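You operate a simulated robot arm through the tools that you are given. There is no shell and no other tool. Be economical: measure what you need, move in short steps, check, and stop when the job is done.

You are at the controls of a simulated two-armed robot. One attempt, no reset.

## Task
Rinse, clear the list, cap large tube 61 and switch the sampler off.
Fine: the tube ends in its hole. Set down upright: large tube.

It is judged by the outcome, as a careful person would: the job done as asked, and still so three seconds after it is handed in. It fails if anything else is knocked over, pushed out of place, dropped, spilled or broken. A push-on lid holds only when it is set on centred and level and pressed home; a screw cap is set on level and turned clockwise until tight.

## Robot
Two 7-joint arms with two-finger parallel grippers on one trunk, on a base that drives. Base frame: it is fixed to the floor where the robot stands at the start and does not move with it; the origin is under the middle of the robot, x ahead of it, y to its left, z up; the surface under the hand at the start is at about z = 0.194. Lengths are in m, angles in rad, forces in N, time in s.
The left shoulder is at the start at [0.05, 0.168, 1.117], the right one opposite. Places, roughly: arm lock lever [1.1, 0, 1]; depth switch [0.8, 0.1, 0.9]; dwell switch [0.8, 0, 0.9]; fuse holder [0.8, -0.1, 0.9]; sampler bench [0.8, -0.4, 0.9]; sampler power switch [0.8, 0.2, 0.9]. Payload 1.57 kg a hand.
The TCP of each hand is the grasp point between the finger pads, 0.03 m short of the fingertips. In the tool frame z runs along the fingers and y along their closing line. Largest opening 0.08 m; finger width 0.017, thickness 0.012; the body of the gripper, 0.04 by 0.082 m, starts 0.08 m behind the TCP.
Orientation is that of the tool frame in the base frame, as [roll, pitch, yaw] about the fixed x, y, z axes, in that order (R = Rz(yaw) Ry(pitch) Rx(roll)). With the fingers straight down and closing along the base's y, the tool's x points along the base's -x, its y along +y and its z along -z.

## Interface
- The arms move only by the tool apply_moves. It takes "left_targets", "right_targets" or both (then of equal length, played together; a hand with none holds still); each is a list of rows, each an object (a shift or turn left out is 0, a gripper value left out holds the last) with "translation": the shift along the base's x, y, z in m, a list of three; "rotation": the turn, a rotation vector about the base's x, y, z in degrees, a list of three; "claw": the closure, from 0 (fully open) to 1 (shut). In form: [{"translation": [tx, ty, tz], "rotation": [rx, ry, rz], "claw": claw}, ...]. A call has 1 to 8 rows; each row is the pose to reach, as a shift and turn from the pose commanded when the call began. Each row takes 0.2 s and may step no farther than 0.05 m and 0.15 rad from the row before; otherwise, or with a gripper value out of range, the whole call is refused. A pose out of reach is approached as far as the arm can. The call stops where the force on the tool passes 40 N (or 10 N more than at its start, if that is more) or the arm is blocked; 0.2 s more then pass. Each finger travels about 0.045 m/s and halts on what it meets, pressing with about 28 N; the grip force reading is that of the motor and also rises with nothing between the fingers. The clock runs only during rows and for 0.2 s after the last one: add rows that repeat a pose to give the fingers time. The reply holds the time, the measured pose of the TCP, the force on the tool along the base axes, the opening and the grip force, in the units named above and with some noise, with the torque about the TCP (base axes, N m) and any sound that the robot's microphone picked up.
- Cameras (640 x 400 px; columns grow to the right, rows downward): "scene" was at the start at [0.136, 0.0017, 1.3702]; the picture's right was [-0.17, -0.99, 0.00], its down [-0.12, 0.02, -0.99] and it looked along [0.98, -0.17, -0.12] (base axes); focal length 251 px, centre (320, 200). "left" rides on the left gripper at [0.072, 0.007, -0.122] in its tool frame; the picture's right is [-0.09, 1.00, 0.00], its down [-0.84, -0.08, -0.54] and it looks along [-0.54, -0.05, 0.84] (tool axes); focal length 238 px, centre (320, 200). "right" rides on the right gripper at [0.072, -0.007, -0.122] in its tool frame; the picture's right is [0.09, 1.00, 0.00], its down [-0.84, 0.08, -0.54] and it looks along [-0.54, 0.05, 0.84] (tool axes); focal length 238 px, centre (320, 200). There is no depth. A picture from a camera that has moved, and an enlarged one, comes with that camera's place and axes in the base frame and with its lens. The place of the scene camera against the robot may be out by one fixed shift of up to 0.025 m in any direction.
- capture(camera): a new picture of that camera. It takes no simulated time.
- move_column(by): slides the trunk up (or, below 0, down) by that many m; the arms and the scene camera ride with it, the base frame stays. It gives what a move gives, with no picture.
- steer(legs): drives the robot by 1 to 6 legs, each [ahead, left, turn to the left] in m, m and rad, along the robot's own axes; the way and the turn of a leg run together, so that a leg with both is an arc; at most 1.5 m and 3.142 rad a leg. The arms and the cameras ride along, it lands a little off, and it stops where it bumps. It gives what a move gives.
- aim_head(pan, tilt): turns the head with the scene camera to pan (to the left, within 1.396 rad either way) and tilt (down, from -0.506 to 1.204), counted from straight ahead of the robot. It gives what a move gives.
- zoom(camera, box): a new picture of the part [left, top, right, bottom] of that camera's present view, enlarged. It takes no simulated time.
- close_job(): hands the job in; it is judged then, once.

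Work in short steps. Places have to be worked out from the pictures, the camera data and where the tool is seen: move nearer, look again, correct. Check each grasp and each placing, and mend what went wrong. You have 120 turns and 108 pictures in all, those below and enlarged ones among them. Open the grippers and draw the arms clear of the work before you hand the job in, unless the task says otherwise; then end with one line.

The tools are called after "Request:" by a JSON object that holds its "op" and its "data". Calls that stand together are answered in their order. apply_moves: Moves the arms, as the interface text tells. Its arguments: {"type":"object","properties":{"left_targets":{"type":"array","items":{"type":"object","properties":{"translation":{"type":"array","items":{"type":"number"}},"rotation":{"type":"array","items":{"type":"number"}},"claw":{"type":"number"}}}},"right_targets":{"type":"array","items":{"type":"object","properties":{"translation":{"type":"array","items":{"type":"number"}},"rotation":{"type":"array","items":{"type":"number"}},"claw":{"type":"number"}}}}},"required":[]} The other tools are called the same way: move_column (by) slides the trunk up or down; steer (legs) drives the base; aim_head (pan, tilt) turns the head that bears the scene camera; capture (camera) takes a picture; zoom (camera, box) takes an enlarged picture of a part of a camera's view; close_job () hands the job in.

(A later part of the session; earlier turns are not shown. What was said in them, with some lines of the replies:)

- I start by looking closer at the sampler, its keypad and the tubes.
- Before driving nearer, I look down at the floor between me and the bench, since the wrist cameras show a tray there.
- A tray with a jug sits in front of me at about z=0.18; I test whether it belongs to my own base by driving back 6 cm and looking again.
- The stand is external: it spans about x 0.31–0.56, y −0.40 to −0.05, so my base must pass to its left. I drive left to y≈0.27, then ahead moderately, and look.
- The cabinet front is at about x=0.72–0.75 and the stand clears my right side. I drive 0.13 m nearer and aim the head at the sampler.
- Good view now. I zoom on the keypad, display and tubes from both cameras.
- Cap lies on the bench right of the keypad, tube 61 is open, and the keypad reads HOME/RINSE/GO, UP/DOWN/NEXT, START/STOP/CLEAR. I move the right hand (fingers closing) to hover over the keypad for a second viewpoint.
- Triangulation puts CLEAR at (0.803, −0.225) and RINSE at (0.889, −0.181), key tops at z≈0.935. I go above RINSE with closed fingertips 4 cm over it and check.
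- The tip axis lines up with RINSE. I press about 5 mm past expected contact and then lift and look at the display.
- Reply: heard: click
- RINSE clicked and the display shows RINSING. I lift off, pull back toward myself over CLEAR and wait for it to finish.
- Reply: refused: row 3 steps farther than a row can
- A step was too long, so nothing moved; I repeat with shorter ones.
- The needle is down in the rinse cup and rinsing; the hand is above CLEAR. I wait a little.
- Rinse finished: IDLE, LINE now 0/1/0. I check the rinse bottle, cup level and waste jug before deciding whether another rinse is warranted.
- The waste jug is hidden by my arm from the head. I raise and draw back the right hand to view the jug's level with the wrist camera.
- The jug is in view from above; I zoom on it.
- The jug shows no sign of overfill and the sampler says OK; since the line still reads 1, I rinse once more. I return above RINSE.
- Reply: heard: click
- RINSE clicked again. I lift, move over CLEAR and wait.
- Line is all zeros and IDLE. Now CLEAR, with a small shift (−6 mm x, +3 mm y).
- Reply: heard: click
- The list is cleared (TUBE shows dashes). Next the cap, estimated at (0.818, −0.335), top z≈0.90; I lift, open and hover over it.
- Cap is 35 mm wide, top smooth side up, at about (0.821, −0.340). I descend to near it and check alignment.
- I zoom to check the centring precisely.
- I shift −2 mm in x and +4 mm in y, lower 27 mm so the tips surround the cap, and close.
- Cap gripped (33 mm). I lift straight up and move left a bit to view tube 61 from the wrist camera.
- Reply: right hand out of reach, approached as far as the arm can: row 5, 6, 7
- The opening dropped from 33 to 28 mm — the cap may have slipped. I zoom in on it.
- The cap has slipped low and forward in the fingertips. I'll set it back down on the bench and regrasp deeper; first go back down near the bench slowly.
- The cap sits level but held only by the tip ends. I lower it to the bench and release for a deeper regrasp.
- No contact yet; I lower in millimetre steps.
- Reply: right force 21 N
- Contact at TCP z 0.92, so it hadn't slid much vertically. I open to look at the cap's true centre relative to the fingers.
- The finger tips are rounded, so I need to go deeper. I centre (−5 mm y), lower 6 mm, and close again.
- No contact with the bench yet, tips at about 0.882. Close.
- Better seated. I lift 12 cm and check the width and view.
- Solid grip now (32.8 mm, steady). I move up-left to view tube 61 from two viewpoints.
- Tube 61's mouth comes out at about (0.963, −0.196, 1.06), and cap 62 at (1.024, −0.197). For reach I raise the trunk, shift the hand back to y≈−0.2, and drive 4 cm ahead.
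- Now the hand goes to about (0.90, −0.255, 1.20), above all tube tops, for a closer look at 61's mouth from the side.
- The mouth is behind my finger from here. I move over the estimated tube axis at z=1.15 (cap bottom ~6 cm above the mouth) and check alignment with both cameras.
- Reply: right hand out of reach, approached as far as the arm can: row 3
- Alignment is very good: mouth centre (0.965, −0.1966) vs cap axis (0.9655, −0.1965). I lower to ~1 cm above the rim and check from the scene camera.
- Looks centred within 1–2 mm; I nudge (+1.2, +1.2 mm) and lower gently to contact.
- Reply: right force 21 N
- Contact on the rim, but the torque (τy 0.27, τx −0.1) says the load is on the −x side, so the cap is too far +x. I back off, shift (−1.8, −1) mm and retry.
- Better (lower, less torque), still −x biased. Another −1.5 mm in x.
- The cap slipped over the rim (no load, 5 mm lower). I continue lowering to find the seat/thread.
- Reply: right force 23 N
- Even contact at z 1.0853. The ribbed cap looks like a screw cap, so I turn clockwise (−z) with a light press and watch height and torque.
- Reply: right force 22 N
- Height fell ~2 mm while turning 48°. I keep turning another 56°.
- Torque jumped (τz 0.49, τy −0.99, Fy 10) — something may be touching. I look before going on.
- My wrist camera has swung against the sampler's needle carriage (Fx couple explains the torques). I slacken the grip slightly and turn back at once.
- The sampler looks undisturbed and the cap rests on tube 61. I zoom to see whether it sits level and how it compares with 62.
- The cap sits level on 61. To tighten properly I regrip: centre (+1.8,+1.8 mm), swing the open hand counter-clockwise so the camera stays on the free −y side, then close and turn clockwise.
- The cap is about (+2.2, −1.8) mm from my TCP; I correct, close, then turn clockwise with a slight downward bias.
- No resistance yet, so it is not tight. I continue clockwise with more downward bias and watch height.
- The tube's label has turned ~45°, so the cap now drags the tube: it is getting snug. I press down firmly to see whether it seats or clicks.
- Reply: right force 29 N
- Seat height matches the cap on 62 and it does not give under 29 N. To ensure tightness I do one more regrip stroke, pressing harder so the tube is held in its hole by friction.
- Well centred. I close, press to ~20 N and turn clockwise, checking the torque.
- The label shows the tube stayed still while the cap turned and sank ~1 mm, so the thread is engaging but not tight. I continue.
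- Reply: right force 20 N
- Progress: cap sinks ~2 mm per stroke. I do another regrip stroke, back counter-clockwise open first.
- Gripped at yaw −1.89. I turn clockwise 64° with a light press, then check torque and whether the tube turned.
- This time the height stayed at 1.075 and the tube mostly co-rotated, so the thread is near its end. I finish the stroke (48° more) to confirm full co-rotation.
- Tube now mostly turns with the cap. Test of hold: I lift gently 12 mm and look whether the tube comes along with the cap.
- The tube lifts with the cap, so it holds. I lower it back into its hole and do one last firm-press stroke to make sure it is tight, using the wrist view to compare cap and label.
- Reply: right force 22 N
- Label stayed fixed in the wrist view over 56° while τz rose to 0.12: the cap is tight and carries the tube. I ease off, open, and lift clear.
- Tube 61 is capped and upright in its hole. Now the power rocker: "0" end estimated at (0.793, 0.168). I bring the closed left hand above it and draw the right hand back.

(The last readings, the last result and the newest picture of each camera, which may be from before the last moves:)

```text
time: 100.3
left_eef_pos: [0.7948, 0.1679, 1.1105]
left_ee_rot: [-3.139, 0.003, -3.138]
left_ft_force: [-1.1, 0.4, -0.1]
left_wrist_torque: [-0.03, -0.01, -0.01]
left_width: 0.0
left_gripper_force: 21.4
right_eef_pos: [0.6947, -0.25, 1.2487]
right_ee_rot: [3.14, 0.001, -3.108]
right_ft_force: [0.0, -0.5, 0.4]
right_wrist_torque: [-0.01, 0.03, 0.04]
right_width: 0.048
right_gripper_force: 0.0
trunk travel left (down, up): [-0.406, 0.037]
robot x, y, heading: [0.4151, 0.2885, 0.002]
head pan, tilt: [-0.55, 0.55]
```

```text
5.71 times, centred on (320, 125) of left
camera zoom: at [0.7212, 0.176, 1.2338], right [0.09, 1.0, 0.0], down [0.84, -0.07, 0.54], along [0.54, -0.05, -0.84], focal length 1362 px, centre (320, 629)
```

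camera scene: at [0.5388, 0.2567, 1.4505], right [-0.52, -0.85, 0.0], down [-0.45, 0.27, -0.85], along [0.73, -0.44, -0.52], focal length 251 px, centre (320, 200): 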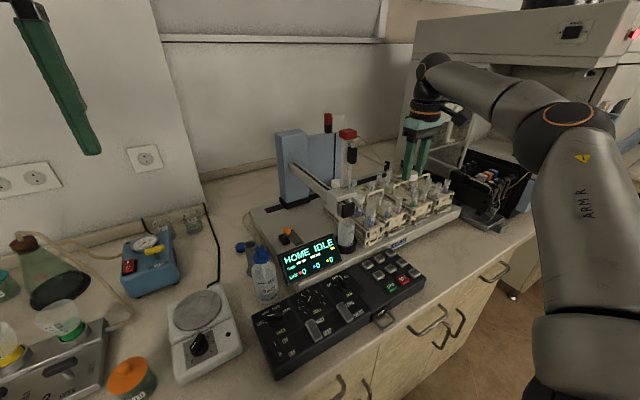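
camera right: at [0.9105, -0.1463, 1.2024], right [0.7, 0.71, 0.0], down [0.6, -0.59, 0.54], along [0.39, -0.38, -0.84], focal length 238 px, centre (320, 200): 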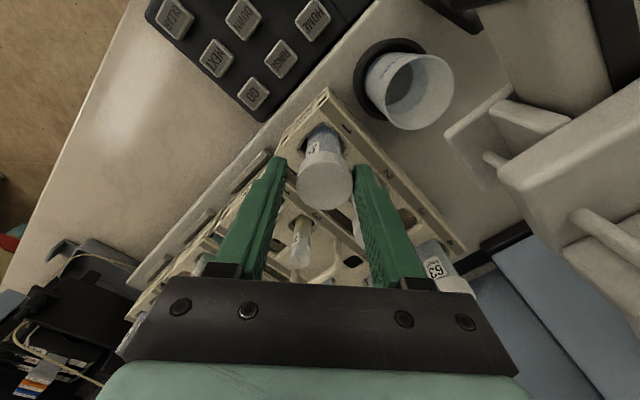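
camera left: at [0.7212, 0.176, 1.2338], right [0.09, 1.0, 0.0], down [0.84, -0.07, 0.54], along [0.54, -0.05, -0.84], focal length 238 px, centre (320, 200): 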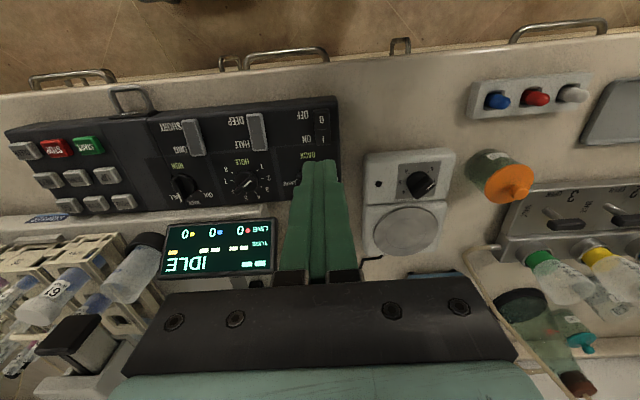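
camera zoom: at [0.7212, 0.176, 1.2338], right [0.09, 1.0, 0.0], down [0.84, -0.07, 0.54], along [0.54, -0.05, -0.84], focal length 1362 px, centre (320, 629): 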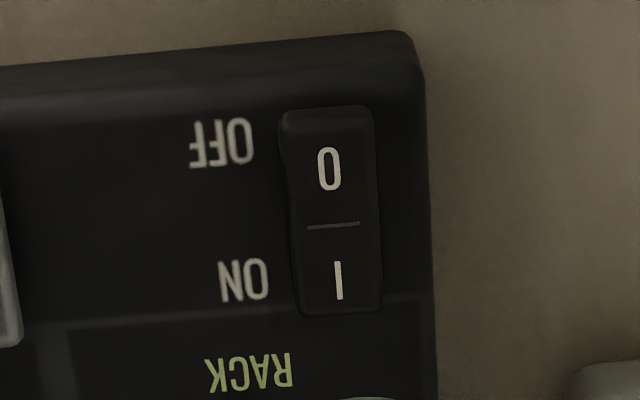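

The "0" end is at about (0.792, 0.170), right below the fingertips. I lower and press it.

Request:
{"op": "apply_moves", "data": {"left_targets": [{"translation": [-0.001, 0.001, -0.045]}, {"translation": [-0.001, 0.001, -0.09]}, {"translation": [-0.001, 0.001, -0.125]}, {"translation": [-0.001, 0.001, -0.14]}, {"translation": [-0.001, 0.001, -0.146]}]}}

Request:
{"op": "zoom", "data": {"camera": "scene", "box": [220, 200, 430, 370]}}

```text
time: 101.5
left_eef_pos: [0.7918, 0.1694, 0.9671]
left_ee_rot: [-3.135, 0.007, 3.141]
left_ft_force: [-4.8, 7.0, 41.1]
left_wrist_torque: [0.25, -0.24, -0.43]
left_width: 0.0002
left_gripper_force: 20.9
right_eef_pos: [0.6931, -0.2467, 1.2512]
right_ee_rot: [-3.139, 0.006, -3.107]
right_ft_force: [-0.7, -0.1, 0.0]
right_wrist_torque: [0.03, 0.03, 0.02]
right_width: 0.048
right_gripper_force: 0.0
trunk travel left (down, up): [-0.406, 0.037]
robot x, y, heading: [0.4183, 0.2868, -0.0]
head pan, tilt: [-0.55, 0.55]
```

```text
2.35 times, centred on (325, 285) of scene
camera zoom: at [0.5347, 0.259, 1.4518], right [-0.52, -0.85, 0.0], down [-0.44, 0.27, -0.85], along [0.73, -0.45, -0.52], focal length 590 px, centre (308, 0)
```

zoom: 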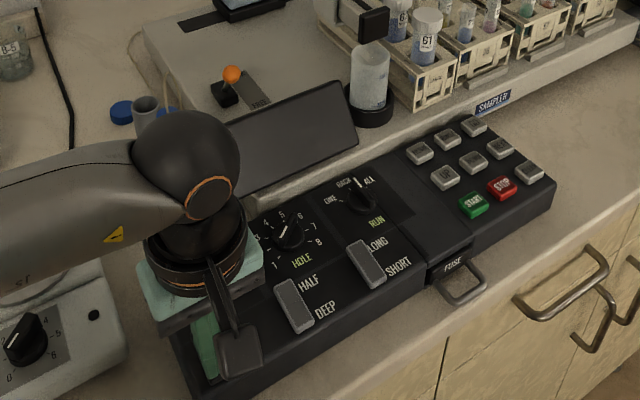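

The display is dark: power is off. I lift the left hand away and back, and check the switch state.

Request:
{"op": "apply_moves", "data": {"left_targets": [{"translation": [0, 0, 0.045]}, {"translation": [0, 0, 0.09]}, {"translation": [-0.01, 0.02, 0.135]}, {"translation": [-0.03, 0.05, 0.17]}, {"translation": [-0.06, 0.08, 0.2], "claw": 0.5}, {"translation": [-0.09, 0.1, 0.23], "claw": 0}, {"translation": [-0.12, 0.11, 0.26], "claw": 0}, {"translation": [-0.14, 0.12, 0.29], "claw": 0}], "right_targets": [{"claw": 0}, {"claw": 0}, {"claw": 0}, {"claw": 0}, {"claw": 0}, {"claw": 0}, {"claw": 0}, {"claw": 0}]}}

Request:
{"op": "capture", "data": {"camera": "scene"}}

Request:
{"op": "zoom", "data": {"camera": "scene", "box": [230, 220, 390, 340]}}

Request:
{"op": "zoom", "data": {"camera": "scene", "box": [310, 150, 450, 250]}}

```text
refused: row 3 steps farther than a row can; nothing moved
```

```text
18 pictures are left
camera scene: at [0.5347, 0.259, 1.4518], right [-0.52, -0.85, 0.0], down [-0.44, 0.27, -0.85], along [0.73, -0.45, -0.52], focal length 251 px, centre (320, 200)
```

scene: 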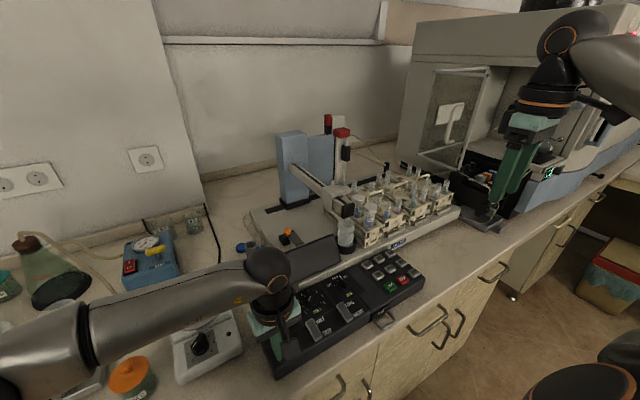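

```text
3.33 times, centred on (310, 280) of scene
camera zoom: at [0.5347, 0.259, 1.4518], right [-0.52, -0.85, 0.0], down [-0.44, 0.27, -0.85], along [0.73, -0.45, -0.52], focal length 836 px, centre (353, -67)
```

zoom: 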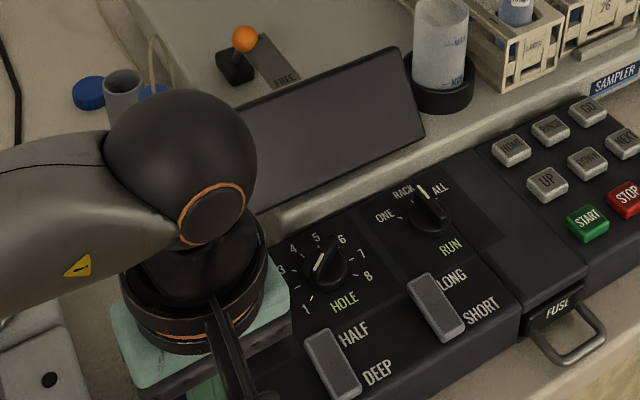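

```text
4.00 times, centred on (380, 200) of scene
camera zoom: at [0.5347, 0.259, 1.4518], right [-0.52, -0.85, 0.0], down [-0.44, 0.27, -0.85], along [0.73, -0.45, -0.52], focal length 1003 px, centre (80, 200)
```

zoom: 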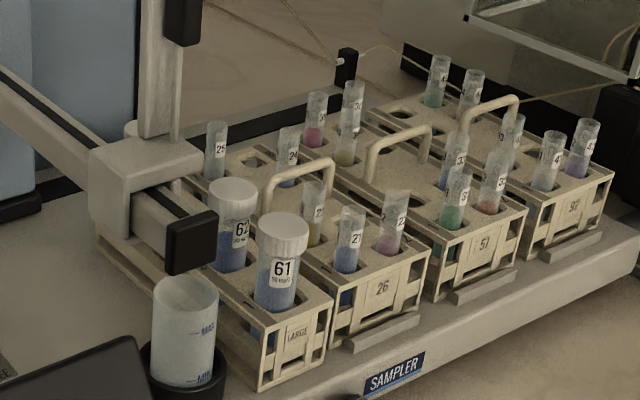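

A step was too long; I retry with smaller steps, straight up first.

Request:
{"op": "apply_moves", "data": {"left_targets": [{"translation": [0, 0, 0.04]}, {"translation": [0, 0, 0.08]}, {"translation": [0, 0, 0.12]}, {"translation": [0, 0, 0.16]}, {"translation": [-0.02, 0.015, 0.195], "claw": 0.5}, {"translation": [-0.04, 0.03, 0.23], "claw": 0}, {"translation": [-0.06, 0.045, 0.265], "claw": 0}, {"translation": [-0.08, 0.06, 0.3], "claw": 0}], "right_targets": [{"claw": 0}, {"claw": 0}, {"claw": 0}, {"claw": 0}, {"claw": 0}, {"claw": 0}, {"claw": 0}, {"claw": 0}]}}

Request:
{"op": "zoom", "data": {"camera": "scene", "box": [220, 220, 400, 380]}}

Request:
{"op": "capture", "data": {"camera": "scene"}}

```text
time: 103.3
left_eef_pos: [0.7115, 0.2298, 1.2631]
left_ee_rot: [-3.141, 0.002, -3.14]
left_ft_force: [-0.2, -0.9, -0.3]
left_wrist_torque: [0.01, -0.02, 0.01]
left_width: 0.08
left_gripper_force: 0.1
right_eef_pos: [0.6948, -0.2473, 1.2497]
right_ee_rot: [-3.141, 0.001, -3.107]
right_ft_force: [0.9, -0.1, 0.9]
right_wrist_torque: [0.02, -0.02, 0.0]
right_width: 0.08
right_gripper_force: 0.0
trunk travel left (down, up): [-0.406, 0.037]
robot x, y, heading: [0.4134, 0.2875, -0.001]
head pan, tilt: [-0.55, 0.55]
```

```text
2.50 times, centred on (310, 300) of scene
camera zoom: at [0.5377, 0.2575, 1.4506], right [-0.52, -0.85, 0.0], down [-0.45, 0.27, -0.85], along [0.73, -0.45, -0.52], focal length 627 px, centre (345, -50)
```

zoom: 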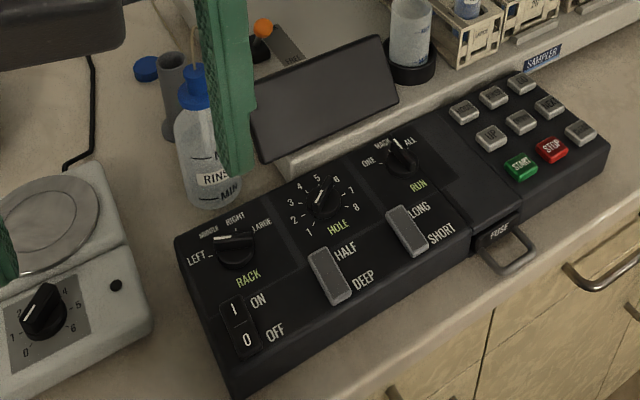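

```text
14 pictures are left
camera scene: at [0.5377, 0.2575, 1.4506], right [-0.52, -0.85, 0.0], down [-0.45, 0.27, -0.85], along [0.73, -0.45, -0.52], focal length 251 px, centre (320, 200)
```

scene: 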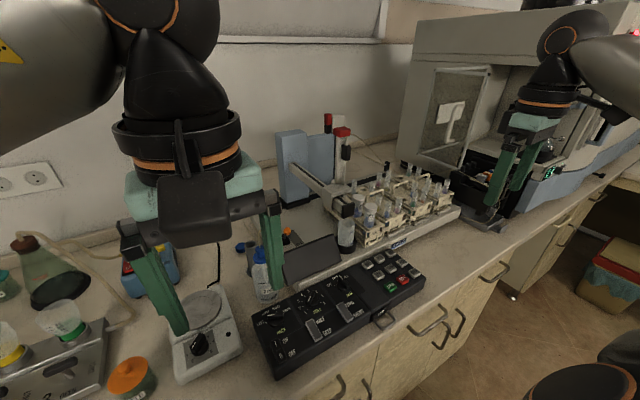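

The display is dark, the rocker is at 0, the other controls look unchanged and tube 61 is capped upright in its hole. Both hands are open and clear, so I hand in.

Request:
{"op": "close_job", "data": {}}

```text
The job is handed in.
```

The job is handed in: the sampler is rinsed and switched off, its list is cleared, and large tube 61 is capped tight and standing upright in its hole. I rinsed twice, because the line still read 1 after the first rinse and read all zeros after the second. While I was turning the cap, my wrist camera touched the sampler's needle carriage; I backed off at once and saw nothing out of place.
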